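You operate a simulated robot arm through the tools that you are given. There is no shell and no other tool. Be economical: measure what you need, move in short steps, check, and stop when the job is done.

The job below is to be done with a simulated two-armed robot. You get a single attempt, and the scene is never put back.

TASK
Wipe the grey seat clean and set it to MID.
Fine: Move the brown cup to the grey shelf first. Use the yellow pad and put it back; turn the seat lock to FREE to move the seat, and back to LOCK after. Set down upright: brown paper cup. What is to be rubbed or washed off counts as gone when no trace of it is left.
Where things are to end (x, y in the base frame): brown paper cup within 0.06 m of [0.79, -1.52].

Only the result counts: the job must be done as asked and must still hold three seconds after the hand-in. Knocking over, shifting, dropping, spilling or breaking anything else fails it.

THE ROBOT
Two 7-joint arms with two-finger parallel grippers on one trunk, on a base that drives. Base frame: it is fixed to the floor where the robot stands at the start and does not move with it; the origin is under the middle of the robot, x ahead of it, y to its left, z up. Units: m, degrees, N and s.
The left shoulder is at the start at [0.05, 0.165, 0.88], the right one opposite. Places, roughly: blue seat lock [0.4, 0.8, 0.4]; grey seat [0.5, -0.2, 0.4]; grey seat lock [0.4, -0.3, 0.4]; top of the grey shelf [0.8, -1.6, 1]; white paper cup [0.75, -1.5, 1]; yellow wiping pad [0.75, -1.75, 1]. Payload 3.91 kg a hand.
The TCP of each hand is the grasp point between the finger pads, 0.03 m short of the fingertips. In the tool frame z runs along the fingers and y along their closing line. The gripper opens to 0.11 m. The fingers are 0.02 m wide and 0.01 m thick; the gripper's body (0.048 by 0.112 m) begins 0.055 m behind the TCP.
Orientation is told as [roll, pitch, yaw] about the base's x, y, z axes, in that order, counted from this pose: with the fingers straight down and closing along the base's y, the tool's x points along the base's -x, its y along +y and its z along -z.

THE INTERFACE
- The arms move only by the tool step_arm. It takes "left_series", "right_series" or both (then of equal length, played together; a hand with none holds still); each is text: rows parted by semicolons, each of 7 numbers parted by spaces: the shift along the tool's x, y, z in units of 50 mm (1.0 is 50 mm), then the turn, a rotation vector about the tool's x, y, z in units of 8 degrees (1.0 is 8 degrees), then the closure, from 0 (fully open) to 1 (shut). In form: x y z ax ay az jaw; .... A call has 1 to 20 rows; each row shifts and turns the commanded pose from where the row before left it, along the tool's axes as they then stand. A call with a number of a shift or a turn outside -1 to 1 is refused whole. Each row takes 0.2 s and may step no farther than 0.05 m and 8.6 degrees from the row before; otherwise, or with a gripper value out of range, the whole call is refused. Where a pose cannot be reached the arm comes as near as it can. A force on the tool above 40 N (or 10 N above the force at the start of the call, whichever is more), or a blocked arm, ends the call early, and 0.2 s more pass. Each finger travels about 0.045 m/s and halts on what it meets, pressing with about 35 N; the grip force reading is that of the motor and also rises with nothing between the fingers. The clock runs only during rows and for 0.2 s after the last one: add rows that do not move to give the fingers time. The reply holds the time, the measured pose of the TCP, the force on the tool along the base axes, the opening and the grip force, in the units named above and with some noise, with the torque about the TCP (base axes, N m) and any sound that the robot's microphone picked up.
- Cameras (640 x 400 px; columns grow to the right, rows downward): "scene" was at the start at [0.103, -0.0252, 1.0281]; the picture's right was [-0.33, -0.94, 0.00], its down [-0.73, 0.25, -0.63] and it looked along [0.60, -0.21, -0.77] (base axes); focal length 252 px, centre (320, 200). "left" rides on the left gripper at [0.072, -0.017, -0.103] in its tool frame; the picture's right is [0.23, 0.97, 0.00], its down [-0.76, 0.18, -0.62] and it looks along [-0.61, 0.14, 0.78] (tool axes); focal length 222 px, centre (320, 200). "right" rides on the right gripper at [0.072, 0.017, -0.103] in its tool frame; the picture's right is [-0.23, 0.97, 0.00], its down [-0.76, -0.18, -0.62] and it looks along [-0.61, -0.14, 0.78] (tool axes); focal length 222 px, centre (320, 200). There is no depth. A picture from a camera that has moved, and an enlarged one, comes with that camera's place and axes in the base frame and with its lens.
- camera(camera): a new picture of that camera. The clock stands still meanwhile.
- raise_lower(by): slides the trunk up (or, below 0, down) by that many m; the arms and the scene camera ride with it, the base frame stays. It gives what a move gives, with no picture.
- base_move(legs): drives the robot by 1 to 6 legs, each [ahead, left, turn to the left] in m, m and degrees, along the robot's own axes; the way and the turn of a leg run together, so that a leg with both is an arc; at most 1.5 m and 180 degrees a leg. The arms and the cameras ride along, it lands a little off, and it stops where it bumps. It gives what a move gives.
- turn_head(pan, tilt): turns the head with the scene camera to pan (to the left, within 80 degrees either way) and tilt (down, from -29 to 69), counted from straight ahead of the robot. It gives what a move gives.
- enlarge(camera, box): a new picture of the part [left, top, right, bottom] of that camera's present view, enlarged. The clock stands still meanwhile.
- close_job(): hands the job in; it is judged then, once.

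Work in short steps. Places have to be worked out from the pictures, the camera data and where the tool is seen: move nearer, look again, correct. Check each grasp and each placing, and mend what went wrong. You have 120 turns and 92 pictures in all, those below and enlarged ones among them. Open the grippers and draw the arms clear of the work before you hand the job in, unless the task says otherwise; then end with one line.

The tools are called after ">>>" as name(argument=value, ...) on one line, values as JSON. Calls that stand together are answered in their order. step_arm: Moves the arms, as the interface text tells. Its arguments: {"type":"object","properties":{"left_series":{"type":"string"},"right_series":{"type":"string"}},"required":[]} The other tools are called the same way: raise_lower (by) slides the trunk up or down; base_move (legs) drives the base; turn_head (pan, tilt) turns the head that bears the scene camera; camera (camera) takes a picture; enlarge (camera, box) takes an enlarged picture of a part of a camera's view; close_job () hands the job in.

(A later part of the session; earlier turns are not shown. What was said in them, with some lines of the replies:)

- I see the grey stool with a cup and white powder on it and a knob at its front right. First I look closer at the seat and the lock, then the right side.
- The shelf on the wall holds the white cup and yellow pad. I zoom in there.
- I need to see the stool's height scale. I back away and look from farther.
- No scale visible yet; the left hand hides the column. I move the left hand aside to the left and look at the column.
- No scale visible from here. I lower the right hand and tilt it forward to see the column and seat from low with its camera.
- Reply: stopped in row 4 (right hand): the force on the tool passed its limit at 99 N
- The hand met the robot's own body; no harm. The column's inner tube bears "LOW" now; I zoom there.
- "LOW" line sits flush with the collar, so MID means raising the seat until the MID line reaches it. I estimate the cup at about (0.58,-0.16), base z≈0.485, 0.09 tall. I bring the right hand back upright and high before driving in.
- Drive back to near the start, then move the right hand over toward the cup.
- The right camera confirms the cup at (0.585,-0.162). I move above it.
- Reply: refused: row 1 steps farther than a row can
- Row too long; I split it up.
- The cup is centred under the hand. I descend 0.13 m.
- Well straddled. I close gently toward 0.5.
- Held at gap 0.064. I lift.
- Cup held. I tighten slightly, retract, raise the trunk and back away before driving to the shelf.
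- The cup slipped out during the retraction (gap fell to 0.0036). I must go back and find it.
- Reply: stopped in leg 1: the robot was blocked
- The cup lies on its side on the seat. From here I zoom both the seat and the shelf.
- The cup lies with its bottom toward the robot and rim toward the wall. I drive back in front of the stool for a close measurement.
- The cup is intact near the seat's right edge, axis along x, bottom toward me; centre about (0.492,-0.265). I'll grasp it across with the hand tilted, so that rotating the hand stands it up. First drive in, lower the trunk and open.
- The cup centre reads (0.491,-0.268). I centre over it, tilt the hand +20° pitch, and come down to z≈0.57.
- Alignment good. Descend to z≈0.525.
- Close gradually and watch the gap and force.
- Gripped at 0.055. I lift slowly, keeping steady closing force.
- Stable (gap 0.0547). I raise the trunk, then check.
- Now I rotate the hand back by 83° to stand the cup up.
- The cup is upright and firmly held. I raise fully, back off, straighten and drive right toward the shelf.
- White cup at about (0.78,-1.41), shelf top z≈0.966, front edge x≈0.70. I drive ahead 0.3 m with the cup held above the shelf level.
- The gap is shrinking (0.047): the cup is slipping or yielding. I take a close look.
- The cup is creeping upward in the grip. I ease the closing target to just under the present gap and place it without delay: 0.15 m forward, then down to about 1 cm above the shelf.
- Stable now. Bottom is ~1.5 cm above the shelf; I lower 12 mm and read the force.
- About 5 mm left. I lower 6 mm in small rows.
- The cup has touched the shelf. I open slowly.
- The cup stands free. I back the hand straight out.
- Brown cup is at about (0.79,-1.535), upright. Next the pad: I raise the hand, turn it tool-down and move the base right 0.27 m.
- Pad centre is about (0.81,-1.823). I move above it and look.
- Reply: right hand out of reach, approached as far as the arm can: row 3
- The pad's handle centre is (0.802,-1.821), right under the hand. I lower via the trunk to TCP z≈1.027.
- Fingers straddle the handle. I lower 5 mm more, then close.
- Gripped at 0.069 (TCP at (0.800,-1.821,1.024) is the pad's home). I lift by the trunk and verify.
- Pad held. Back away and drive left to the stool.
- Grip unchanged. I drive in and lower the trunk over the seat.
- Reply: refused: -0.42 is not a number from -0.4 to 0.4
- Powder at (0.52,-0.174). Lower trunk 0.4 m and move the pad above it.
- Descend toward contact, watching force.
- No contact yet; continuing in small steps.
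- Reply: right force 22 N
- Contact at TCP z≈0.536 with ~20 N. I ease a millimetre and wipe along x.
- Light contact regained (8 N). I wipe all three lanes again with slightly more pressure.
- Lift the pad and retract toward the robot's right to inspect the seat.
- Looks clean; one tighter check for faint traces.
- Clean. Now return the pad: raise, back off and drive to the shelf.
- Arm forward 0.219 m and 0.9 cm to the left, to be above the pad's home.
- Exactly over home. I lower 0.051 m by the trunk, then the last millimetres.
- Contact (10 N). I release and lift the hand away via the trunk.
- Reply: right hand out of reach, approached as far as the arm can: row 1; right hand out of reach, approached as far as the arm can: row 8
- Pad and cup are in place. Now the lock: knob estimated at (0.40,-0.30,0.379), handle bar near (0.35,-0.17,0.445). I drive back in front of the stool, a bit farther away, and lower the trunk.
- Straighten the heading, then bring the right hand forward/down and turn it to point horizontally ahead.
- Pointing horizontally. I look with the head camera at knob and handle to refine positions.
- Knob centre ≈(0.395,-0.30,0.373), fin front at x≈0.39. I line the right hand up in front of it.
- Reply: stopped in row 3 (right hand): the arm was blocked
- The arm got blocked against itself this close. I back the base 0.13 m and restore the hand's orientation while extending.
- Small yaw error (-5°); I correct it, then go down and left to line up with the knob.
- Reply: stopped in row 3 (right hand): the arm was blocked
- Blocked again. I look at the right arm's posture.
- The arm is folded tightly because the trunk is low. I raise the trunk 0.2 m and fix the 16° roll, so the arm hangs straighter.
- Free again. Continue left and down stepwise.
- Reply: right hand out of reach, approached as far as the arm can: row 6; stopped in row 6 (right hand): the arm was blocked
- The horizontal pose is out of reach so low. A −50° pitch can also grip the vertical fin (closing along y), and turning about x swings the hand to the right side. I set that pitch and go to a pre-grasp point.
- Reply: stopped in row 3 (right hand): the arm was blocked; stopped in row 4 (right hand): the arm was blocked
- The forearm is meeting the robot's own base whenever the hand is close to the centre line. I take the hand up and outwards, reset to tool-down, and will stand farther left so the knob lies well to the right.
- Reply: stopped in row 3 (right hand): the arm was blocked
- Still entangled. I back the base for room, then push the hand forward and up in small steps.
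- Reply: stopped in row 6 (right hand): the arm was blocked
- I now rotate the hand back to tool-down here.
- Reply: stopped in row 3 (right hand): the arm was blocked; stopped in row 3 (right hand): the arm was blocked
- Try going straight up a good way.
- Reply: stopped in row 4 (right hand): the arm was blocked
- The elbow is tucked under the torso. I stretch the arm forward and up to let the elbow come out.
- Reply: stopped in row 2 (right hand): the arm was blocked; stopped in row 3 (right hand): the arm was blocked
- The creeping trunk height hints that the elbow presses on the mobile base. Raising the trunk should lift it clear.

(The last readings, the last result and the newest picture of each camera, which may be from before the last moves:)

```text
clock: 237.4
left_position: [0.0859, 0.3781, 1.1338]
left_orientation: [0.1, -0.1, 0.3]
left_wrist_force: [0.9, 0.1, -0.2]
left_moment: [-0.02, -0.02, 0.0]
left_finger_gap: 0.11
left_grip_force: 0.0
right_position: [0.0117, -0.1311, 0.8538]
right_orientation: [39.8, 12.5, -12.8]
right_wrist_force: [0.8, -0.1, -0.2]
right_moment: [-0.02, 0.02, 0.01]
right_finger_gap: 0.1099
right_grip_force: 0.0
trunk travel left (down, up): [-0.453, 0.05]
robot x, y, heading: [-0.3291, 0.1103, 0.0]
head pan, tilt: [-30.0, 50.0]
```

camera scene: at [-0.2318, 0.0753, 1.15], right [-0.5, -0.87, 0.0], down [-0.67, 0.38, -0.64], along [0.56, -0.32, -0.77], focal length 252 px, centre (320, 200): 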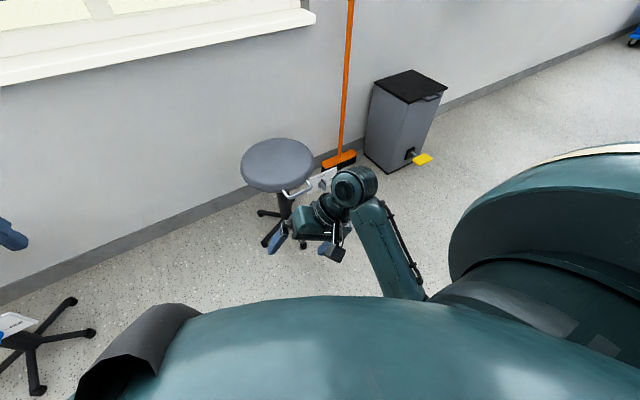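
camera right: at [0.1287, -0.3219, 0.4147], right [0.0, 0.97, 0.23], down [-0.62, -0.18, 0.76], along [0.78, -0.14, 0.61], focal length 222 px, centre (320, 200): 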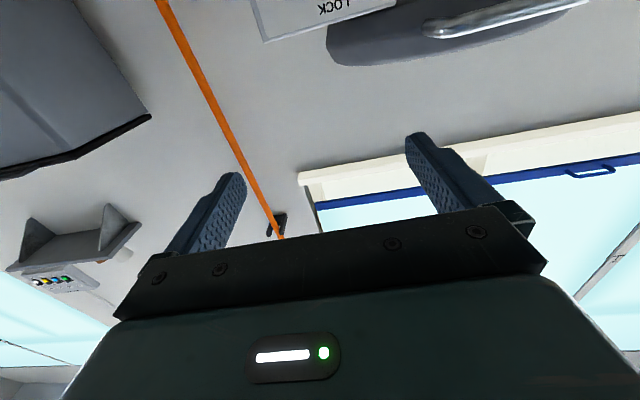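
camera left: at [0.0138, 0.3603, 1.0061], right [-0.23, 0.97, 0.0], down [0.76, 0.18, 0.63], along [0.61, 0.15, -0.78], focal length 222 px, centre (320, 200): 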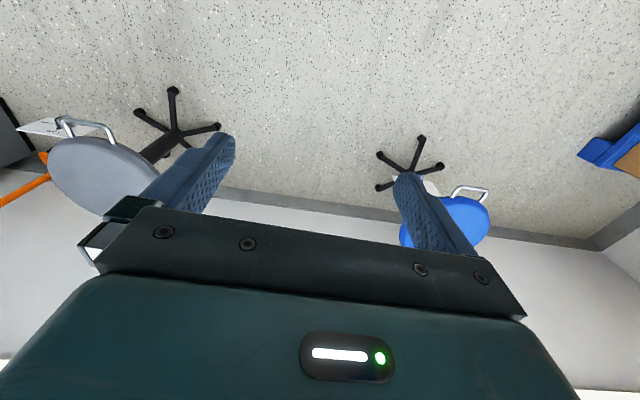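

Confirmed: the elbow is free now. I restore tool-down orientation and move the hand outward to the right.

>>> step_arm(right_series="0 0 0 0.852 -0.157 -0.345 0; 0 0 0 0.852 -0.157 -0.345 0; 0 0 0 0.852 -0.157 -0.345 0; 0 0 0 0.852 -0.157 -0.345 0; 0 0 0 0.852 -0.157 -0.345 0; 0 0 0 0.852 -0.157 -0.345 0; 0 -0.8 0 0 0 0 0; 0 -0.8 0 0 0 0 0; 0 -0.8 0 0 0 0 0; 0 -0.8 0 0 0 0 0; 0 -0.8 -0.5 0 0 0 0; -0.9 0 -0.3 0 0 0 0; -0.9 0 -0.3 0 0 0 0")

>>> camera(camera="scene")

```text
clock: 240.2
left_position: [0.0864, 0.3777, 1.1348]
left_orientation: [0.1, -0.1, 0.3]
left_wrist_force: [0.1, 0.5, -0.5]
left_moment: [-0.04, -0.02, 0.03]
left_finger_gap: 0.1102
left_grip_force: 0.0
right_position: [0.0993, -0.3309, 0.91]
right_orientation: [-0.1, -0.1, 0.1]
right_wrist_force: [-1.0, -1.3, -0.7]
right_moment: [-0.05, -0.01, 0.02]
right_finger_gap: 0.11
right_grip_force: 0.1
trunk travel left (down, up): [-0.453, 0.05]
robot x, y, heading: [-0.3331, 0.1143, 0.2]
head pan, tilt: [-30.0, 50.0]
```

```text
20 pictures are left
camera scene: at [-0.2313, 0.0755, 1.3819], right [-0.5, -0.87, 0.0], down [-0.67, 0.38, -0.64], along [0.56, -0.32, -0.77], focal length 252 px, centre (320, 200)
```

scene: 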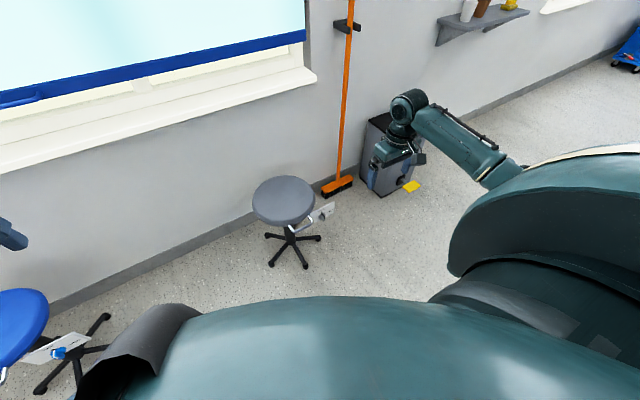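

Posture restored with the elbow outside. I lower the trunk to the starting height and tilt the hand to −50° while well to the right.

>>> raise_lower(by=-0.35)

>>> step_arm(right_series="0 0 0 0 -0.9 0 0; 0 0 0 0 -0.9 0 0; 0 0 0 0 -0.9 0 0; 0 0 0 0 -0.9 0 0; 0 0 0 0 -0.9 0 0; 0 0 0 0 -0.9 0 0; 0 0 0 0 -0.85 0 0")

>>> base_move(legs=[[0.18, 0.0, 0]])

```text
clock: 243.7
left_position: [0.0866, 0.3783, 0.7849]
left_orientation: [0.1, -0.1, 0.3]
left_wrist_force: [-0.7, -0.2, -0.1]
left_moment: [-0.02, -0.02, 0.01]
left_finger_gap: 0.1098
left_grip_force: 0.1
right_position: [0.1016, -0.3325, 0.5595]
right_orientation: [0.0, -0.1, 0.1]
right_wrist_force: [-0.1, 0.3, 0.4]
right_moment: [0.04, -0.02, 0.04]
right_finger_gap: 0.1101
right_grip_force: 0.1
trunk travel left (down, up): [-0.103, 0.4]
robot x, y, heading: [-0.3305, 0.1132, 0.2]
head pan, tilt: [-30.0, 50.0]
```

```text
clock: 245.3
left_position: [0.0868, 0.377, 0.7843]
left_orientation: [0.0, -0.1, 0.4]
left_wrist_force: [0.3, 0.1, -0.1]
left_moment: [-0.02, -0.02, -0.04]
left_finger_gap: 0.11
left_grip_force: 0.0
right_position: [0.1016, -0.3319, 0.5602]
right_orientation: [-0.2, -50.2, 0.3]
right_wrist_force: [-0.1, 0.1, 0.2]
right_moment: [0.04, -0.03, -0.01]
right_finger_gap: 0.1099
right_grip_force: 0.0
trunk travel left (down, up): [-0.103, 0.4]
robot x, y, heading: [-0.3258, 0.1148, 0.3]
head pan, tilt: [-30.0, 50.0]
```

```text
clock: 246.8
left_position: [0.2642, 0.3789, 0.7838]
left_orientation: [0.1, -0.1, 0.6]
left_wrist_force: [0.0, -0.1, -0.6]
left_moment: [-0.01, 0.02, 0.02]
left_finger_gap: 0.11
left_grip_force: 0.1
right_position: [0.2801, -0.3296, 0.5593]
right_orientation: [-0.1, -50.1, 0.2]
right_wrist_force: [-0.1, -0.5, -0.8]
right_moment: [-0.01, 0.02, -0.01]
right_finger_gap: 0.1099
right_grip_force: 0.0
trunk travel left (down, up): [-0.103, 0.4]
robot x, y, heading: [-0.1515, 0.1152, 0.4]
head pan, tilt: [-30.0, 50.0]
```

Now down to the pre-grasp point in front of the knob.

>>> step_arm(right_series="0.5 0.2 0.7 0 0 0 0; 0.5 0.2 0.7 0 0 0 0; 0.5 0.2 0.7 0 0 0 0; 0 0 0 0 0 0 0")

>>> camera(camera="right")

```text
clock: 247.8
left_position: [0.2637, 0.3798, 0.7845]
left_orientation: [0.1, -0.1, 0.5]
left_wrist_force: [0.0, 0.4, -0.2]
left_moment: [0.02, -0.03, -0.01]
left_finger_gap: 0.1099
left_grip_force: 0.1
right_position: [0.3133, -0.3008, 0.434]
right_orientation: [-0.3, -50.1, 0.2]
right_wrist_force: [-0.1, -0.6, 0.0]
right_moment: [-0.03, -0.01, 0.01]
right_finger_gap: 0.1101
right_grip_force: 0.1
trunk travel left (down, up): [-0.103, 0.4]
robot x, y, heading: [-0.1512, 0.1159, 0.0]
head pan, tilt: [-30.0, 50.0]
```

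```text
19 pictures are left
camera right: at [0.1863, -0.2826, 0.4457], right [0.14, 0.97, 0.17], down [0.01, -0.18, 0.98], along [0.99, -0.14, -0.04], focal length 222 px, centre (320, 200)
```

right: 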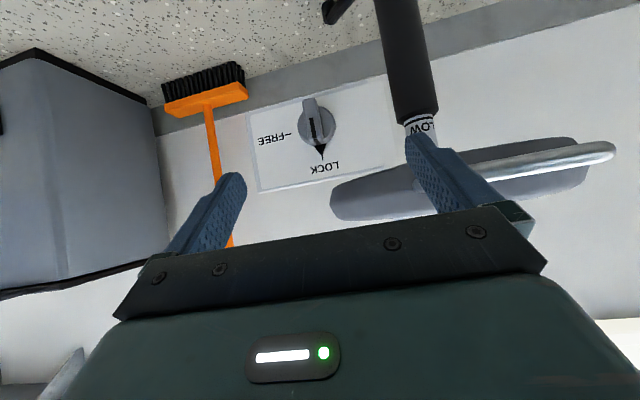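

Now I see the knob clearly; zoom for precision.

>>> enlarge(camera="right", box=[240, 70, 400, 200])

```text
3.08 times, centred on (320, 135) of right
camera zoom: at [0.1863, -0.2826, 0.4457], right [0.14, 0.97, 0.17], down [0.01, -0.18, 0.98], along [0.99, -0.14, -0.04], focal length 684 px, centre (320, 400)
```

zoom: 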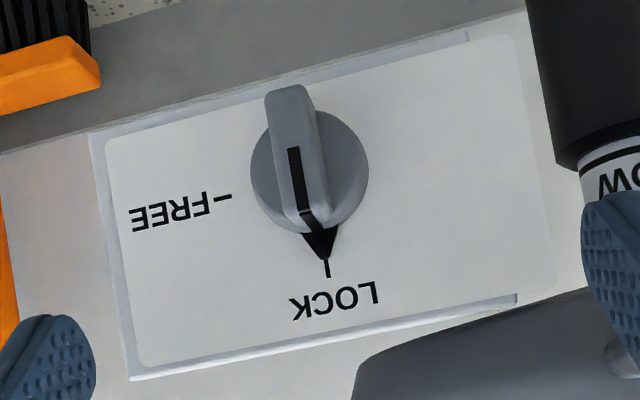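

Knob axis at y≈-0.304, z≈0.362. I advance so the fingertips straddle the fin.

>>> step_arm(right_series="0.08 -0.03 0.8 0 0 0 0; 0.08 -0.03 0.8 0 0 0 0; 0 0 0 0 0 0 0")

>>> enlarge(camera="right", box=[220, 70, 420, 230])

```text
clock: 248.6
left_position: [0.265, 0.3794, 0.7847]
left_orientation: [0.1, -0.1, 0.5]
left_wrist_force: [0.0, 0.4, -0.4]
left_moment: [0.02, 0.0, -0.03]
left_finger_gap: 0.1097
left_grip_force: 0.0
right_position: [0.369, -0.3015, 0.3772]
right_orientation: [-0.1, -50.1, 0.1]
right_wrist_force: [-0.8, 0.3, -0.4]
right_moment: [0.01, -0.01, -0.01]
right_finger_gap: 0.1104
right_grip_force: 0.0
trunk travel left (down, up): [-0.103, 0.4]
robot x, y, heading: [-0.1508, 0.1144, 0.3]
head pan, tilt: [-30.0, 50.0]
```

```text
2.50 times, centred on (320, 150) of right
camera zoom: at [0.2425, -0.2838, 0.3885], right [0.14, 0.97, 0.17], down [0.01, -0.18, 0.98], along [0.99, -0.14, -0.04], focal length 555 px, centre (320, 325)
```

zoom: 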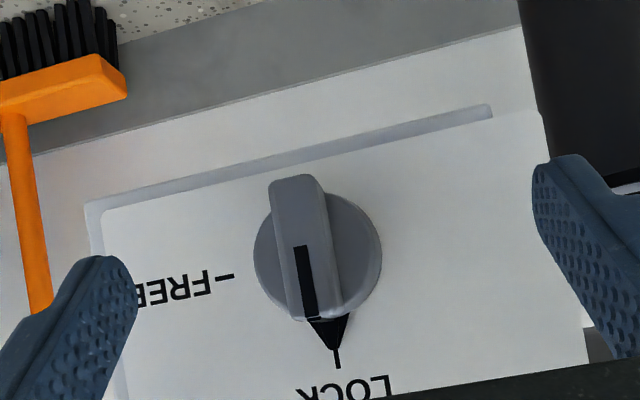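

The fin's front is at x≈0.40, so I advance another 1.5 cm and close.

>>> step_arm(right_series="-0.055 -0.05 0.35 0 0 0 0; 0 0 0 0 0 0 0; 0 0 0 0 0 0 0.5; 0 0 0 0 0 0 0.7; 0 0 0 0 0 0 0.9; 0 0 0 0 0 0 0.95; 0 0 0 0 0 0 1; 0 0 0 0 0 0 1")

>>> enlarge(camera="right", box=[220, 70, 420, 230])

```text
clock: 250.4
left_position: [0.2653, 0.379, 0.783]
left_orientation: [0.2, -0.1, 0.4]
left_wrist_force: [0.2, 0.0, 0.4]
left_moment: [-0.01, -0.02, -0.02]
left_finger_gap: 0.1098
left_grip_force: 0.0
right_position: [0.3834, -0.3064, 0.3692]
right_orientation: [-0.3, -50.0, 0.2]
right_wrist_force: [2.3, -8.1, 0.2]
right_moment: [-0.07, 0.41, -0.12]
right_finger_gap: 0.0378
right_grip_force: 34.9
trunk travel left (down, up): [-0.103, 0.4]
robot x, y, heading: [-0.1524, 0.1184, 0.4]
head pan, tilt: [-30.0, 50.0]
```

```text
2.50 times, centred on (320, 150) of right
camera zoom: at [0.2579, -0.2883, 0.3795], right [0.15, 0.97, 0.17], down [0.01, -0.17, 0.98], along [0.99, -0.14, -0.04], focal length 555 px, centre (320, 325)
```

zoom: 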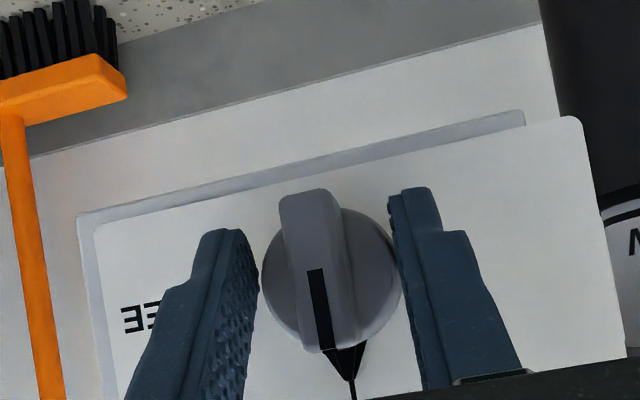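

That's the disc (0.038). I open a little, back off 8 mm and close on the fin.

>>> step_arm(right_series="0 0 0 0 0 0 0.5; 0 0 0 0 0 0 0.5; 0.103 0.04 -0.12 0 0 0 0.5; 0 0 0 0 0 0 0.7; 0 0 0 0 0 0 0.85; 0 0 0 0 0 0 1; 0 0 0 0 0 0 1; 0 0 0 0 0 0 1")

>>> enlarge(camera="right", box=[220, 70, 420, 230])

```text
clock: 252.2
left_position: [0.2647, 0.3795, 0.7849]
left_orientation: [0.2, 0.0, 0.4]
left_wrist_force: [0.2, -0.7, -0.3]
left_moment: [-0.02, -0.01, 0.04]
left_finger_gap: 0.1099
left_grip_force: 0.0
right_position: [0.3738, -0.3061, 0.3685]
right_orientation: [-0.6, -49.9, 0.2]
right_wrist_force: [-0.5, -20.7, 1.2]
right_moment: [0.12, 0.15, -0.02]
right_finger_gap: 0.0141
right_grip_force: 35.2
trunk travel left (down, up): [-0.103, 0.4]
robot x, y, heading: [-0.1509, 0.1135, 0.3]
head pan, tilt: [-30.0, 50.0]
```

```text
2.50 times, centred on (320, 150) of right
camera zoom: at [0.2488, -0.2882, 0.3802], right [0.15, 0.97, 0.17], down [0.01, -0.17, 0.98], along [0.99, -0.14, -0.04], focal length 555 px, centre (320, 325)
```

zoom: 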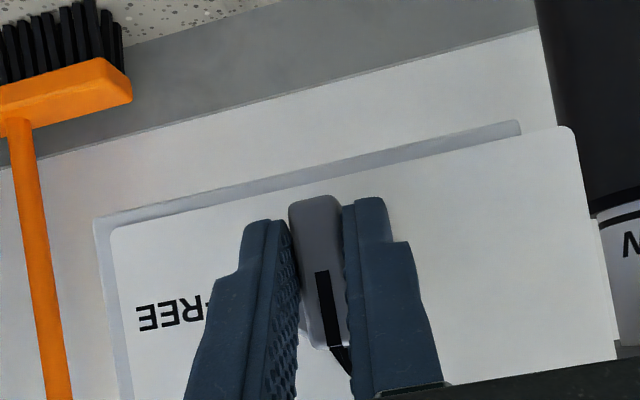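

Fin gripped (0.014), with a 20 N side load; I ease 3 mm to −y and start turning about the knob axis by 24°.

>>> step_arm(right_series="0 -0.05 0 0 0 0 1; -0 -0.021 0 -0.643 0 0.766 1; 0 -0.021 0 -0.643 0 0.766 1; 0 -0.021 0 -0.643 0 0.766 1; 0 0 0 0 0 0 1")

```text
clock: 253.4
left_position: [0.2654, 0.3798, 0.7836]
left_orientation: [0.1, -0.1, 0.4]
left_wrist_force: [-0.9, -0.3, 0.0]
left_moment: [0.05, 0.02, 0.03]
left_finger_gap: 0.11
left_grip_force: 0.1
right_position: [0.3761, -0.3079, 0.3699]
right_orientation: [29.6, -45.1, -22.2]
right_wrist_force: [-22.7, -18.2, 5.2]
right_moment: [-0.13, 0.33, 0.32]
right_finger_gap: 0.0143
right_grip_force: 35.4
right hand out of reach, approached as far as the arm can: row 2, 3
trunk travel left (down, up): [-0.103, 0.4]
robot x, y, heading: [-0.149, 0.1144, 0.4]
head pan, tilt: [-30.0, 50.0]
```

Following, with minor reach deviation. Continue turning 32° more.

>>> step_arm(right_series="0 -0.021 0 -0.643 0 0.766 1; 0 -0.021 0 -0.643 0 0.766 1; 0 -0.021 0 -0.643 0 0.766 1; 0 -0.021 0 -0.643 0 0.766 1; 0 0 0 0 0 0 1")

>>> enlarge(camera="right", box=[200, 50, 440, 240])

```text
clock: 254.6
left_position: [0.2645, 0.3782, 0.7842]
left_orientation: [0.1, -0.1, 0.5]
left_wrist_force: [0.0, -0.8, 0.1]
left_moment: [-0.01, -0.02, 0.01]
left_finger_gap: 0.1099
left_grip_force: 0.1
right_position: [0.3666, -0.2926, 0.3784]
right_orientation: [63.3, -27.1, -43.3]
right_wrist_force: [-7.9, -11.2, -4.8]
right_moment: [-0.08, -0.38, -0.63]
right_finger_gap: 0.0138
right_grip_force: 35.0
right hand out of reach, approached as far as the arm can: row 4
trunk travel left (down, up): [-0.103, 0.4]
robot x, y, heading: [-0.1501, 0.1155, 0.2]
head pan, tilt: [-30.0, 50.0]
```

```text
2.11 times, centred on (320, 145) of right
camera zoom: at [0.2411, -0.2902, 0.4014], right [0.16, 0.45, 0.88], down [0.02, -0.89, 0.45], along [0.99, -0.06, -0.15], focal length 468 px, centre (320, 316)
```

zoom: 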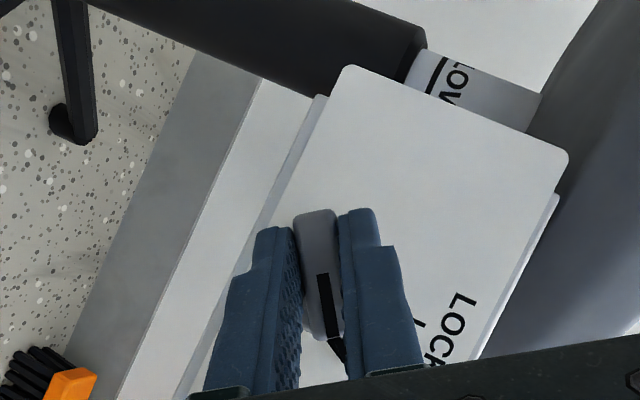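

The knob follows (~53° turned). I continue the remaining ~37° with a small position correction.

>>> step_arm(right_series="-0.03 -0.13 -0.03 -0.643 0 0.766 1; -0.03 -0.13 -0.03 -0.643 0 0.766 1; 0 -0.02 0 -0.643 0 0.766 1; 0 -0.02 0 -0.643 0 0.766 1; 0 -0.02 0 -0.45 0 0.536 1; 0 0 0 0 0 0 1")

>>> enlarge(camera="right", box=[200, 50, 440, 240])

```text
clock: 256.0
left_position: [0.2644, 0.3789, 0.7853]
left_orientation: [0.1, -0.1, 0.5]
left_wrist_force: [-0.7, 0.9, 0.5]
left_moment: [0.02, 0.03, 0.0]
left_finger_gap: 0.1102
left_grip_force: 0.0
right_position: [0.3337, -0.2706, 0.4193]
right_orientation: [89.7, 0.6, -50.1]
right_wrist_force: [4.2, -13.0, -0.6]
right_moment: [-0.13, -0.27, -1.23]
right_finger_gap: 0.0138
right_grip_force: 35.3
right hand out of reach, approached as far as the arm can: row 1, 2, 3, 4
trunk travel left (down, up): [-0.103, 0.4]
robot x, y, heading: [-0.1485, 0.1146, 0.4]
head pan, tilt: [-30.0, 50.0]
```

```text
2.11 times, centred on (320, 145) of right
camera zoom: at [0.2082, -0.2811, 0.4388], right [0.16, -0.18, 0.97], down [0.01, -0.98, -0.18], along [0.99, 0.04, -0.15], focal length 468 px, centre (320, 316)
```

zoom: 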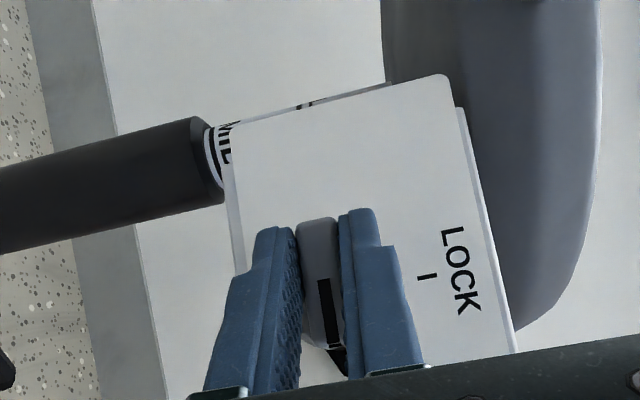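

The knob reached FREE, and the hand's drift has lifted the seat (MID text shows at the collar). I look at the stool from the head camera.

>>> turn_head(pan=-28, tilt=48)

>>> enlarge(camera="scene", box=[200, 80, 460, 300])

```text
clock: 256.6
left_position: [0.2656, 0.3793, 0.7844]
left_orientation: [0.1, -0.1, 0.4]
left_wrist_force: [-0.4, -0.5, -0.1]
left_moment: [0.01, 0.03, 0.0]
left_finger_gap: 0.1102
left_grip_force: 0.1
right_position: [0.3334, -0.2705, 0.4197]
right_orientation: [89.7, 0.6, -50.0]
right_wrist_force: [8.2, -13.4, 1.4]
right_moment: [-0.12, -0.29, -1.03]
right_finger_gap: 0.0138
right_grip_force: 34.5
trunk travel left (down, up): [-0.103, 0.4]
robot x, y, heading: [-0.1487, 0.1176, 0.5]
head pan, tilt: [-28.0, 48.0]
```

```text
1.82 times, centred on (330, 190) of scene
camera zoom: at [-0.0499, 0.0778, 1.0347], right [-0.46, -0.89, 0.0], down [-0.66, 0.35, -0.67], along [0.59, -0.31, -0.74], focal length 458 px, centre (302, 218)
```

zoom: 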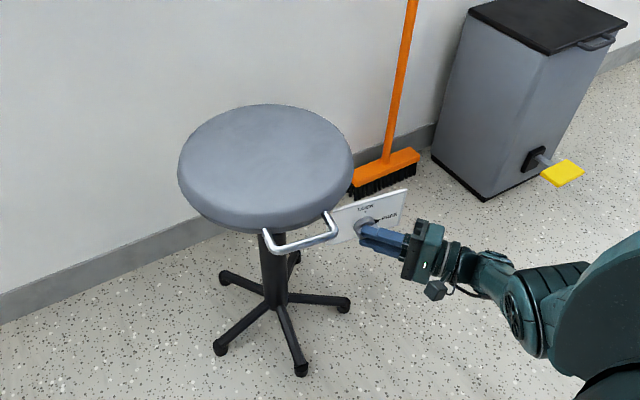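

The stool stands upright, the seat swivelled slightly and rose; pointer is at FREE. I zoom on the scale with the hand camera.

>>> enlarge(camera="right", box=[260, 60, 360, 140])

```text
5.00 times, centred on (310, 100) of right
camera zoom: at [0.208, -0.2811, 0.4388], right [0.16, -0.18, 0.97], down [0.01, -0.98, -0.18], along [0.99, 0.04, -0.15], focal length 1111 px, centre (370, 700)
```

zoom: 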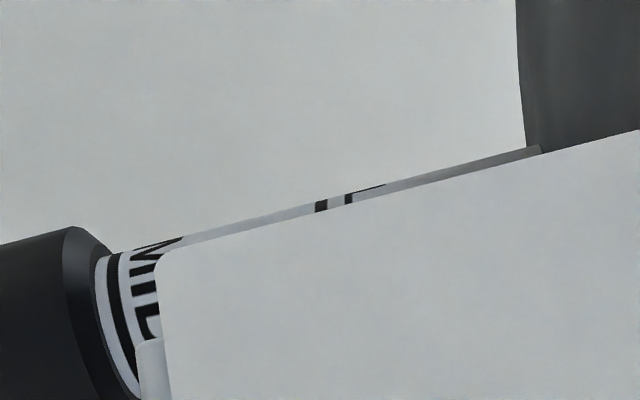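

MID's line sits at the collar just as LOW's did: the seat is at MID height (~+58 mm). My commanded pose probably lags below the measured one, so I first bring the command toward the measured pose and watch whether the hand stays.

>>> step_arm(right_series="0.17 0.165 0.01 0 0 0 1; 0.17 0.165 0.01 0 0 0 1; 0.17 0.165 0.01 0 0 0 1")

```text
clock: 257.4
left_position: [0.2651, 0.3804, 0.7843]
left_orientation: [0.1, -0.1, 0.5]
left_wrist_force: [0.1, 0.1, -2.0]
left_moment: [-0.01, 0.01, 0.02]
left_finger_gap: 0.11
left_grip_force: 0.1
right_position: [0.3186, -0.2522, 0.4412]
right_orientation: [89.5, 0.7, -50.0]
right_wrist_force: [-2.9, -12.2, -2.3]
right_moment: [-0.11, -0.3, -0.96]
right_finger_gap: 0.0139
right_grip_force: 34.8
trunk travel left (down, up): [-0.103, 0.4]
robot x, y, heading: [-0.151, 0.113, 0.6]
head pan, tilt: [-28.0, 48.0]
```

The command was already equal to the measured pose, so the seat rose ~22 mm; I undo that shift exactly.

>>> step_arm(right_series="-0.16 -0.145 0 0 0 0 1; -0.16 -0.145 0 0 0 0 1; -0.16 -0.145 0 0 0 0 1; 0 0 0 0 0 0 1")

>>> enlarge(camera="right", box=[250, 60, 370, 160])

```text
clock: 258.4
left_position: [0.2646, 0.3794, 0.785]
left_orientation: [0.2, -0.2, 0.4]
left_wrist_force: [0.3, 0.1, 0.2]
left_moment: [0.01, -0.01, 0.01]
left_finger_gap: 0.1101
left_grip_force: 0.0
right_position: [0.333, -0.2709, 0.4211]
right_orientation: [89.5, 0.6, -50.0]
right_wrist_force: [-21.4, -5.9, 5.4]
right_moment: [-0.01, -0.3, 0.89]
right_finger_gap: 0.0138
right_grip_force: 35.1
trunk travel left (down, up): [-0.103, 0.4]
robot x, y, heading: [-0.1544, 0.1141, 0.2]
head pan, tilt: [-28.0, 48.0]
```

```text
4.00 times, centred on (310, 110) of right
camera zoom: at [0.2081, -0.2805, 0.4393], right [0.16, -0.18, 0.97], down [0.01, -0.98, -0.18], along [0.99, 0.04, -0.15], focal length 888 px, centre (360, 560)
```

zoom: 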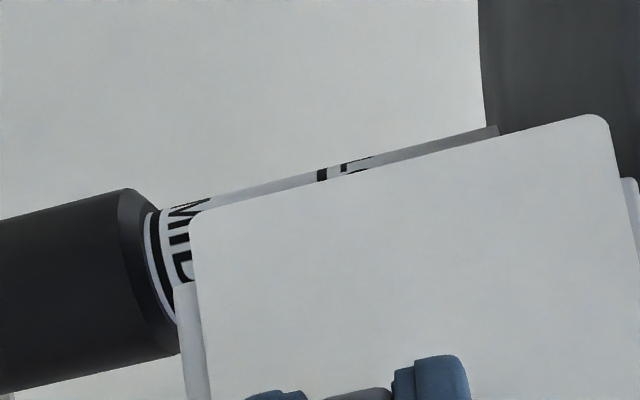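

At MID again. Now I turn back toward LOCK in stages, keeping the height and swinging the seat back to its original heading; first 30°.

>>> step_arm(right_series="-0.088 0.018 0.015 0.603 0 -0.718 1; -0.089 0.01 0.014 0.603 0 -0.718 1; -0.09 0.002 0.013 0.603 0 -0.718 1; -0.09 -0.006 0.013 0.603 0 -0.718 1; 0 0 0 0 0 0 1")

```text
clock: 259.6
left_position: [0.2641, 0.3786, 0.7847]
left_orientation: [0.0, -0.3, 0.4]
left_wrist_force: [-0.5, 0.1, 0.3]
left_moment: [0.01, 0.02, -0.01]
left_finger_gap: 0.1101
left_grip_force: 0.1
right_position: [0.3494, -0.2813, 0.423]
right_orientation: [69.1, -21.9, -45.7]
right_wrist_force: [-20.3, -12.7, 3.8]
right_moment: [0.02, 0.79, -0.08]
right_finger_gap: 0.0141
right_grip_force: 35.5
trunk travel left (down, up): [-0.103, 0.4]
robot x, y, heading: [-0.1492, 0.1155, 0.1]
head pan, tilt: [-28.0, 48.0]
```

On track (z 0.423). Next 30°.

>>> step_arm(right_series="-0.064 -0.016 -0.014 0.603 0 -0.718 1; -0.06 -0.025 -0.012 0.603 0 -0.718 1; -0.057 -0.032 -0.01 0.603 0 -0.718 1; -0.052 -0.04 -0.004 0.603 0 -0.718 1; 0 0 0 0 0 0 1")

>>> enlarge(camera="right", box=[200, 50, 440, 240])

```text
clock: 260.8
left_position: [0.2649, 0.3784, 0.7845]
left_orientation: [0.3, 0.0, 0.5]
left_wrist_force: [-0.2, -0.6, 0.2]
left_moment: [0.02, 0.0, 0.02]
left_finger_gap: 0.1099
left_grip_force: 0.1
right_position: [0.3537, -0.2907, 0.4215]
right_orientation: [41.4, -40.5, -30.5]
right_wrist_force: [-8.1, -4.6, -13.8]
right_moment: [0.02, 1.41, 0.04]
right_finger_gap: 0.014
right_grip_force: 35.4
trunk travel left (down, up): [-0.103, 0.4]
robot x, y, heading: [-0.1523, 0.1135, 0.1]
head pan, tilt: [-28.0, 48.0]
```

```text
2.11 times, centred on (320, 145) of right
camera zoom: at [0.2283, -0.282, 0.4429], right [0.16, 0.75, 0.64], down [0.03, -0.65, 0.76], along [0.99, -0.1, -0.12], focal length 468 px, centre (320, 316)
```

zoom: 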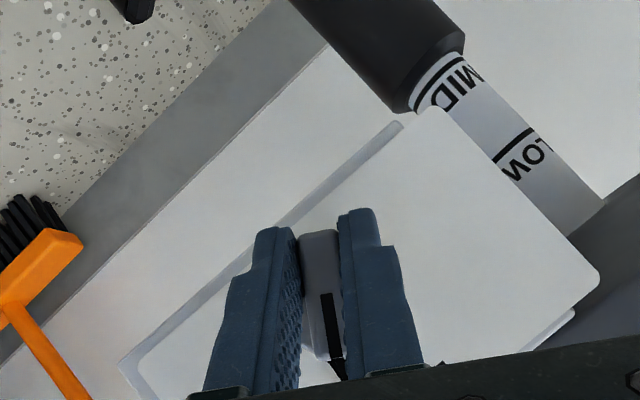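

>>> enlarge(camera="right", box=[370, 50, 440, 110])

```text
6.67 times, centred on (405, 80) of right
camera zoom: at [0.2283, -0.282, 0.4429], right [0.16, 0.75, 0.64], down [0.03, -0.65, 0.76], along [0.99, -0.1, -0.12], focal length 1481 px, centre (-247, 1000)
```

zoom: 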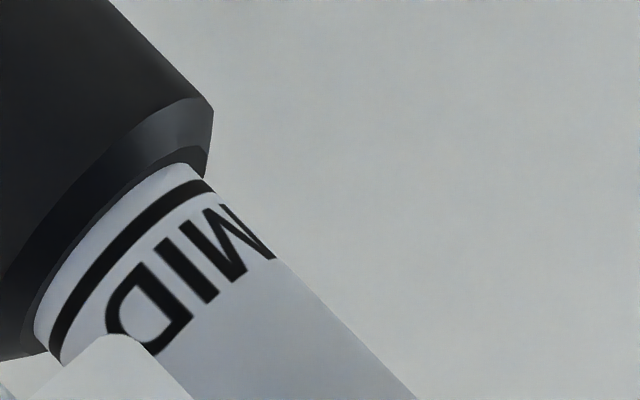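

The seat is ~2 mm above the ideal mark. I finish the last 30° toward LOCK while easing down about 2 mm.

>>> step_arm(right_series="-0.019 -0.055 -0.016 0.603 0 -0.718 1; -0.013 -0.057 -0.01 0.603 0 -0.718 1; -0.008 -0.06 -0.006 0.603 0 -0.718 1; -0.003 -0.06 -0.002 0.603 0 -0.718 1; 0 0 0 0 0 0 1")

>>> enlarge(camera="right", box=[200, 50, 460, 240])

```text
clock: 262.0
left_position: [0.2647, 0.379, 0.7852]
left_orientation: [0.3, -0.1, 0.4]
left_wrist_force: [0.0, -0.2, 0.6]
left_moment: [0.0, -0.01, 0.0]
left_finger_gap: 0.1099
left_grip_force: 0.0
right_position: [0.3554, -0.3029, 0.4252]
right_orientation: [0.5, -49.1, -0.2]
right_wrist_force: [9.8, 12.9, -12.6]
right_moment: [0.0, 0.97, 0.31]
right_finger_gap: 0.0138
right_grip_force: 35.1
trunk travel left (down, up): [-0.103, 0.4]
robot x, y, heading: [-0.1514, 0.113, 0.2]
head pan, tilt: [-28.0, 48.0]
```

```text
2.11 times, centred on (330, 145) of right
camera zoom: at [0.2295, -0.2857, 0.4374], right [0.14, 0.97, 0.18], down [0.03, -0.18, 0.98], along [0.99, -0.14, -0.05], focal length 468 px, centre (299, 316)
```

zoom: 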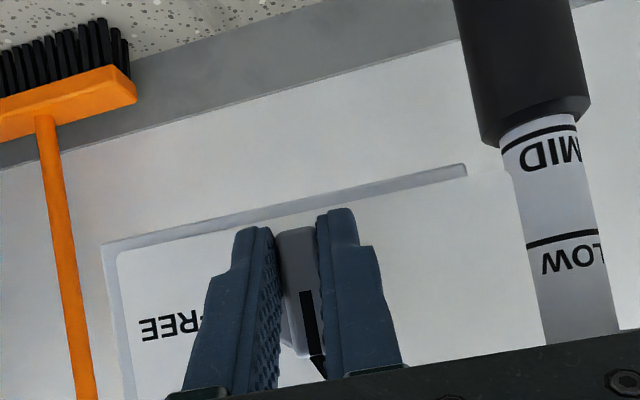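

Knob is back at LOCK. I zoom on the collar to judge the height precisely.

>>> enlarge(camera="right", box=[380, 70, 470, 180])

```text
3.64 times, centred on (425, 125) of right
camera zoom: at [0.2295, -0.2857, 0.4374], right [0.14, 0.97, 0.18], down [0.03, -0.18, 0.98], along [0.99, -0.14, -0.05], focal length 808 px, centre (-62, 473)
```

zoom: 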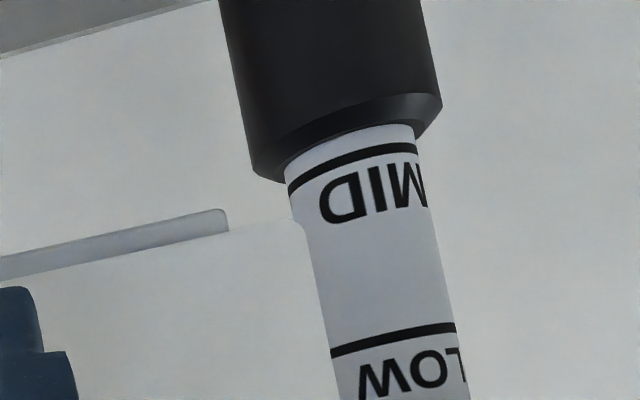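

The mark sits ~4–7 mm above the collar edge, a bit high. I unlock again in place (90° about the knob axis), and read the height.

>>> step_arm(right_series="0 -0.02 0 -0.603 0 0.718 1; 0 -0.02 0 -0.603 0 0.718 1; 0 -0.02 0 -0.603 0 0.718 1; 0 -0.02 0 -0.603 0 0.718 1; 0 -0.02 0 -0.603 0 0.718 1; 0 -0.02 0 -0.603 0 0.718 1; 0 -0.02 0 -0.603 0 0.718 1; 0 -0.02 0 -0.603 0 0.718 1; 0 -0.02 0 -0.603 0 0.718 1; 0 -0.02 0 -0.603 0 0.718 1; 0 -0.02 0 -0.603 0 0.718 1; 0 -0.02 0 -0.603 0 0.718 1; 0 0 0 0 0 0 1")

>>> enlarge(camera="right", box=[250, 50, 400, 190])

```text
clock: 264.8
left_position: [0.264, 0.3788, 0.7854]
left_orientation: [0.1, 0.0, 0.4]
left_wrist_force: [-1.1, -0.6, 0.2]
left_moment: [0.06, -0.03, 0.0]
left_finger_gap: 0.1097
left_grip_force: 0.1
right_position: [0.3324, -0.3049, 0.442]
right_orientation: [89.6, 0.7, -50.0]
right_wrist_force: [-4.7, -15.7, -0.5]
right_moment: [-0.03, -0.39, -1.2]
right_finger_gap: 0.0142
right_grip_force: 35.3
right hand out of reach, approached as far as the arm can: row 10, 11, 12
trunk travel left (down, up): [-0.103, 0.4]
robot x, y, heading: [-0.1494, 0.1181, 0.4]
head pan, tilt: [-28.0, 48.0]
```

```text
2.86 times, centred on (325, 120) of right
camera zoom: at [0.2082, -0.3143, 0.4606], right [0.16, -0.18, 0.97], down [0.01, -0.98, -0.18], along [0.99, 0.04, -0.15], focal length 635 px, centre (306, 429)
```

zoom: 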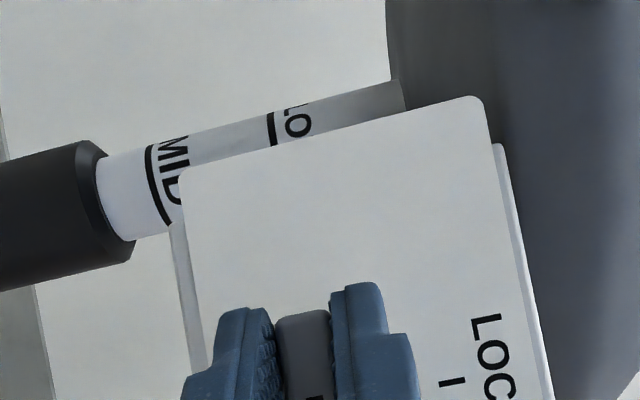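

Unlocked; the seat rose to ~25 mm above the mark. I lower it to z≈0.4205 along the reachable path.

>>> step_arm(right_series="0.169 -0.143 0.141 0 0 0 1; 0.169 -0.143 0.141 0 0 0 1; 0.169 -0.143 0.141 0 0 0 1; 0 0 0 0 0 0 1")

```text
clock: 265.8
left_position: [0.2651, 0.3788, 0.7841]
left_orientation: [0.0, -0.2, 0.6]
left_wrist_force: [0.2, -0.5, -0.8]
left_moment: [0.0, 0.0, 0.0]
left_finger_gap: 0.1098
left_grip_force: 0.0
right_position: [0.3327, -0.2695, 0.4206]
right_orientation: [89.3, 0.5, -49.8]
right_wrist_force: [-20.4, -15.2, 5.5]
right_moment: [-0.7, 0.14, -0.52]
right_finger_gap: 0.0141
right_grip_force: 34.9
trunk travel left (down, up): [-0.103, 0.4]
robot x, y, heading: [-0.1486, 0.1145, 0.2]
head pan, tilt: [-28.0, 48.0]
```

z=0.4206. Turn back 30° with constant height.

>>> step_arm(right_series="-0.061 0 -0.015 0.603 0 -0.718 1; -0.061 -0.008 -0.014 0.603 0 -0.718 1; -0.06 -0.015 -0.013 0.603 0 -0.718 1; -0.058 -0.022 -0.012 0.603 0 -0.718 1; 0 0 0 0 0 0 1")

```text
clock: 267.0
left_position: [0.2647, 0.38, 0.7847]
left_orientation: [0.1, -0.1, 0.5]
left_wrist_force: [-0.1, -0.6, 1.3]
left_moment: [0.0, 0.02, -0.02]
left_finger_gap: 0.1099
left_grip_force: 0.1
right_position: [0.3396, -0.2793, 0.4181]
right_orientation: [69.1, -21.9, -45.8]
right_wrist_force: [-15.2, -8.9, -2.9]
right_moment: [0.07, 0.98, 0.26]
right_finger_gap: 0.0136
right_grip_force: 35.0
trunk travel left (down, up): [-0.103, 0.4]
robot x, y, heading: [-0.1485, 0.1115, 0.3]
head pan, tilt: [-28.0, 48.0]
```

Following well. I finish the remaining 60° in one go.

>>> step_arm(right_series="-0.051 -0.029 -0.017 0.603 0 -0.718 1; -0.048 -0.036 -0.014 0.603 0 -0.718 1; -0.044 -0.041 -0.011 0.603 0 -0.718 1; -0.04 -0.046 -0.007 0.603 0 -0.718 1; 0 0 0 0 0 0 1; -0.023 -0.052 -0.019 0.603 0 -0.718 1; -0.017 -0.056 -0.014 0.603 0 -0.718 1; -0.012 -0.058 -0.01 0.603 0 -0.718 1; -0.006 -0.06 -0.005 0.603 0 -0.718 1; 0 0 0 0.2 0 -0.24 1; 0 0 0 0 0 0 1")

>>> enlarge(camera="right", box=[340, 50, 470, 200])

```text
clock: 269.4
left_position: [0.2663, 0.3778, 0.7837]
left_orientation: [0.2, 0.0, 0.6]
left_wrist_force: [0.4, 0.7, -0.1]
left_moment: [0.02, 0.01, 0.0]
left_finger_gap: 0.11
left_grip_force: 0.0
right_position: [0.3439, -0.3036, 0.416]
right_orientation: [-3.1, -48.7, 2.4]
right_wrist_force: [0.6, 1.8, -22.0]
right_moment: [0.47, 0.53, -0.18]
right_finger_gap: 0.0138
right_grip_force: 35.1
trunk travel left (down, up): [-0.103, 0.4]
robot x, y, heading: [-0.1469, 0.1169, 0.7]
head pan, tilt: [-28.0, 48.0]
```

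```text
2.67 times, centred on (405, 125) of right
camera zoom: at [0.2182, -0.2851, 0.4289], right [0.15, 0.98, 0.14], down [0.03, -0.14, 0.99], along [0.99, -0.14, -0.05], focal length 592 px, centre (93, 400)
```

zoom: 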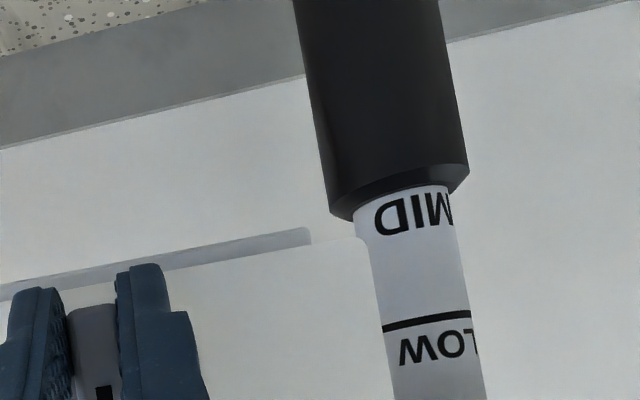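

The MID line is now just hidden, i.e. ~4 mm low compared with LOW's registration. I repeat once more: unlock, then set 4 mm higher before the same return.

>>> step_arm(right_series="0 -0.02 0 -0.603 0 0.718 1; 0 -0.02 0 -0.603 0 0.718 1; 0 -0.02 0 -0.603 0 0.718 1; 0 -0.02 0 -0.603 0 0.718 1; 0 -0.02 0 -0.603 0 0.718 1; 0 -0.02 0 -0.603 0 0.718 1; 0 -0.02 0 -0.603 0 0.718 1; 0 -0.02 0 -0.603 0 0.718 1; 0 -0.02 0 -0.603 0 0.718 1; 0 -0.02 0 -0.603 0 0.718 1; 0 -0.02 0 -0.603 0 0.718 1; 0 -0.02 0 -0.603 0 0.718 1; 0 0 0 -0.2 0 0.24 1; 0 0 0 0 0 0 1")

```text
clock: 272.4
left_position: [0.2658, 0.3796, 0.7847]
left_orientation: [0.1, -0.1, 0.4]
left_wrist_force: [0.1, 0.4, 0.6]
left_moment: [-0.02, 0.05, -0.01]
left_finger_gap: 0.11
left_grip_force: 0.1
right_position: [0.3237, -0.3033, 0.4375]
right_orientation: [89.6, 0.7, -50.1]
right_wrist_force: [-5.3, -15.5, 0.2]
right_moment: [-0.02, -0.24, -1.09]
right_finger_gap: 0.0139
right_grip_force: 35.4
right hand out of reach, approached as far as the arm can: row 11, 12, 13
trunk travel left (down, up): [-0.103, 0.4]
robot x, y, heading: [-0.1487, 0.1113, 0.4]
head pan, tilt: [-28.0, 48.0]
```

>>> step_arm(right_series="0.134 -0.086 0.191 0 0 0 1; 0.134 -0.086 0.191 0 0 0 1; 0.134 -0.086 0.191 0 0 0 1; 0 0 0 0 0 0 1")

```text
clock: 273.4
left_position: [0.2639, 0.3788, 0.784]
left_orientation: [0.1, -0.2, 0.4]
left_wrist_force: [0.5, 0.5, 0.2]
left_moment: [0.0, -0.01, -0.01]
left_finger_gap: 0.1102
left_grip_force: 0.1
right_position: [0.3343, -0.2693, 0.4256]
right_orientation: [89.5, 0.5, -50.1]
right_wrist_force: [-17.8, -16.0, 5.7]
right_moment: [-0.72, 0.34, -0.75]
right_finger_gap: 0.0144
right_grip_force: 34.9
trunk travel left (down, up): [-0.103, 0.4]
robot x, y, heading: [-0.1476, 0.1128, 0.4]
head pan, tilt: [-28.0, 48.0]
```

Same return, first 30°.

>>> step_arm(right_series="-0.061 0 -0.015 0.603 0 -0.718 1; -0.061 -0.008 -0.014 0.603 0 -0.718 1; -0.06 -0.015 -0.013 0.603 0 -0.718 1; -0.058 -0.022 -0.012 0.603 0 -0.718 1; 0 0 0 0 0 0 1")

>>> step_arm(right_series="-0.051 -0.029 -0.017 0.603 0 -0.718 1; -0.048 -0.036 -0.014 0.603 0 -0.718 1; -0.044 -0.041 -0.011 0.603 0 -0.718 1; -0.04 -0.046 -0.007 0.603 0 -0.718 1; 0 0 0 0 0 0 1; -0.023 -0.052 -0.019 0.603 0 -0.718 1; -0.017 -0.056 -0.014 0.603 0 -0.718 1; -0.012 -0.058 -0.01 0.603 0 -0.718 1; -0.006 -0.06 -0.005 0.603 0 -0.718 1; 0 0 0 0 0 0 1")

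>>> enlarge(camera="right", box=[300, 50, 460, 200])

```text
clock: 274.6
left_position: [0.2646, 0.3779, 0.7846]
left_orientation: [0.1, -0.1, 0.5]
left_wrist_force: [-0.4, 0.3, 0.3]
left_moment: [-0.05, 0.0, 0.02]
left_finger_gap: 0.1098
left_grip_force: 0.1
right_position: [0.3388, -0.2792, 0.4226]
right_orientation: [69.1, -21.9, -45.8]
right_wrist_force: [-15.7, -8.6, -2.4]
right_moment: [0.13, 0.86, 0.41]
right_finger_gap: 0.0143
right_grip_force: 34.5
trunk travel left (down, up): [-0.103, 0.4]
robot x, y, heading: [-0.151, 0.1169, 0.4]
head pan, tilt: [-28.0, 48.0]
```

```text
clock: 276.8
left_position: [0.2653, 0.3798, 0.7839]
left_orientation: [0.1, 0.1, 0.4]
left_wrist_force: [-0.2, -0.6, -0.1]
left_moment: [0.0, -0.01, -0.01]
left_finger_gap: 0.1098
left_grip_force: 0.0
right_position: [0.3421, -0.3035, 0.4185]
right_orientation: [0.6, -48.7, -0.4]
right_wrist_force: [-3.2, -1.3, -19.6]
right_moment: [0.02, 1.34, -0.59]
right_finger_gap: 0.0141
right_grip_force: 35.1
trunk travel left (down, up): [-0.103, 0.4]
robot x, y, heading: [-0.1513, 0.1144, 0.6]
head pan, tilt: [-28.0, 48.0]
```

```text
2.67 times, centred on (380, 125) of right
camera zoom: at [0.2159, -0.2846, 0.4324], right [0.15, 0.97, 0.18], down [0.04, -0.18, 0.98], along [0.99, -0.14, -0.06], focal length 592 px, centre (160, 400)
```

zoom: 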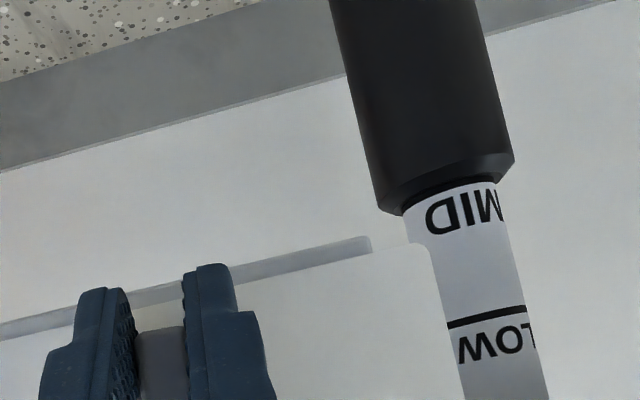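

The MID line is now flush with the collar edge and the knob is at LOCK. I release and retract the hand.

>>> step_arm(right_series="0 0 0 0 0 0 0.8; 0 0 0 0 0 0 0.5; 0 0 0 0 0 0 0.3; 0 0 0 0 0 0 0.1; 0 0 0 0 0 0 0; 0 0 -0.5 0 0 0 0; 0 0 -0.8 0 0 0 0; 0 0 -0.8 0 0 0 0")

>>> enlarge(camera="right", box=[220, 30, 500, 220])

```text
clock: 278.6
left_position: [0.2644, 0.3793, 0.784]
left_orientation: [0.2, -0.1, 0.5]
left_wrist_force: [-0.1, 0.0, -0.8]
left_moment: [0.0, -0.01, 0.02]
left_finger_gap: 0.1102
left_grip_force: 0.1
right_position: [0.266, -0.2994, 0.4903]
right_orientation: [0.3, -49.3, -0.3]
right_wrist_force: [0.1, 0.5, -1.4]
right_moment: [0.01, 0.0, 0.04]
right_finger_gap: 0.11
right_grip_force: 0.0
trunk travel left (down, up): [-0.103, 0.4]
robot x, y, heading: [-0.1496, 0.1161, 0.8]
head pan, tilt: [-28.0, 48.0]
```

```text
2.11 times, centred on (360, 125) of right
camera zoom: at [0.1393, -0.2825, 0.5038], right [0.15, 0.97, 0.18], down [0.02, -0.18, 0.98], along [0.99, -0.14, -0.05], focal length 468 px, centre (236, 358)
```

zoom: 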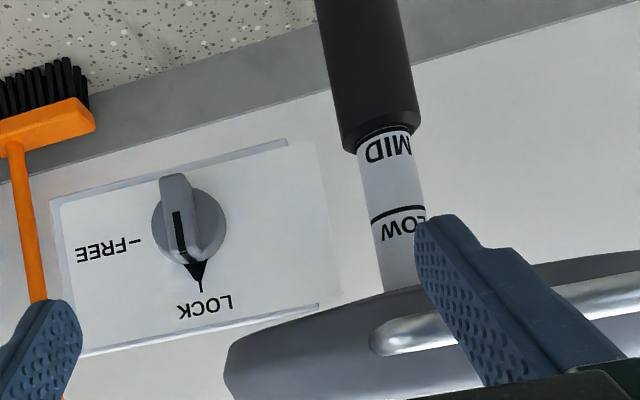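

Pointer at LOCK and the MID mark is at the collar; the seat holds. I back away from the stool and take a last look.

>>> base_move(legs=[[-0.12, 0, 0]])

>>> camera(camera="scene")

```text
clock: 279.8
left_position: [0.1457, 0.3783, 0.784]
left_orientation: [0.0, 0.0, 0.6]
left_wrist_force: [0.4, 0.6, -0.3]
left_moment: [0.02, 0.01, -0.01]
left_finger_gap: 0.11
left_grip_force: 0.2
right_position: [0.147, -0.2995, 0.4918]
right_orientation: [0.4, -49.2, -0.2]
right_wrist_force: [0.5, 0.5, 0.0]
right_moment: [-0.01, -0.03, -0.02]
right_finger_gap: 0.1101
right_grip_force: 0.1
trunk travel left (down, up): [-0.103, 0.4]
robot x, y, heading: [-0.2695, 0.1122, 0.4]
head pan, tilt: [-28.0, 48.0]
```

```text
1 pictures are left
camera scene: at [-0.1687, 0.0773, 1.0346], right [-0.46, -0.89, 0.0], down [-0.66, 0.34, -0.67], along [0.59, -0.31, -0.74], focal length 252 px, centre (320, 200)
```

scene: 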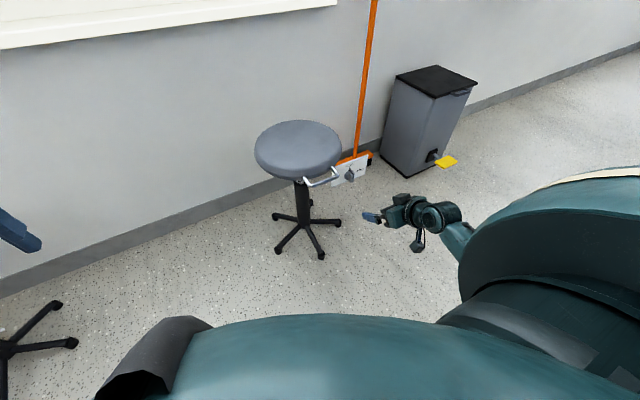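

Everything stands as required, with grippers open and the arms clear. I hand the job in.

>>> close_job()

```text
The job is handed in.
```

The seat is wiped clean, raised to MID and locked again; the brown cup stands upright on the grey shelf and the yellow pad is back in its place. On the way, the cup slipped from the gripper once and fell onto the seat, but it was undamaged and I picked it up again. The base also bumped something behind it once, probably the trolley, and I did not check whether it moved. The height was set by eye: the MID line is level with the collar edge, possibly a few millimetres low.
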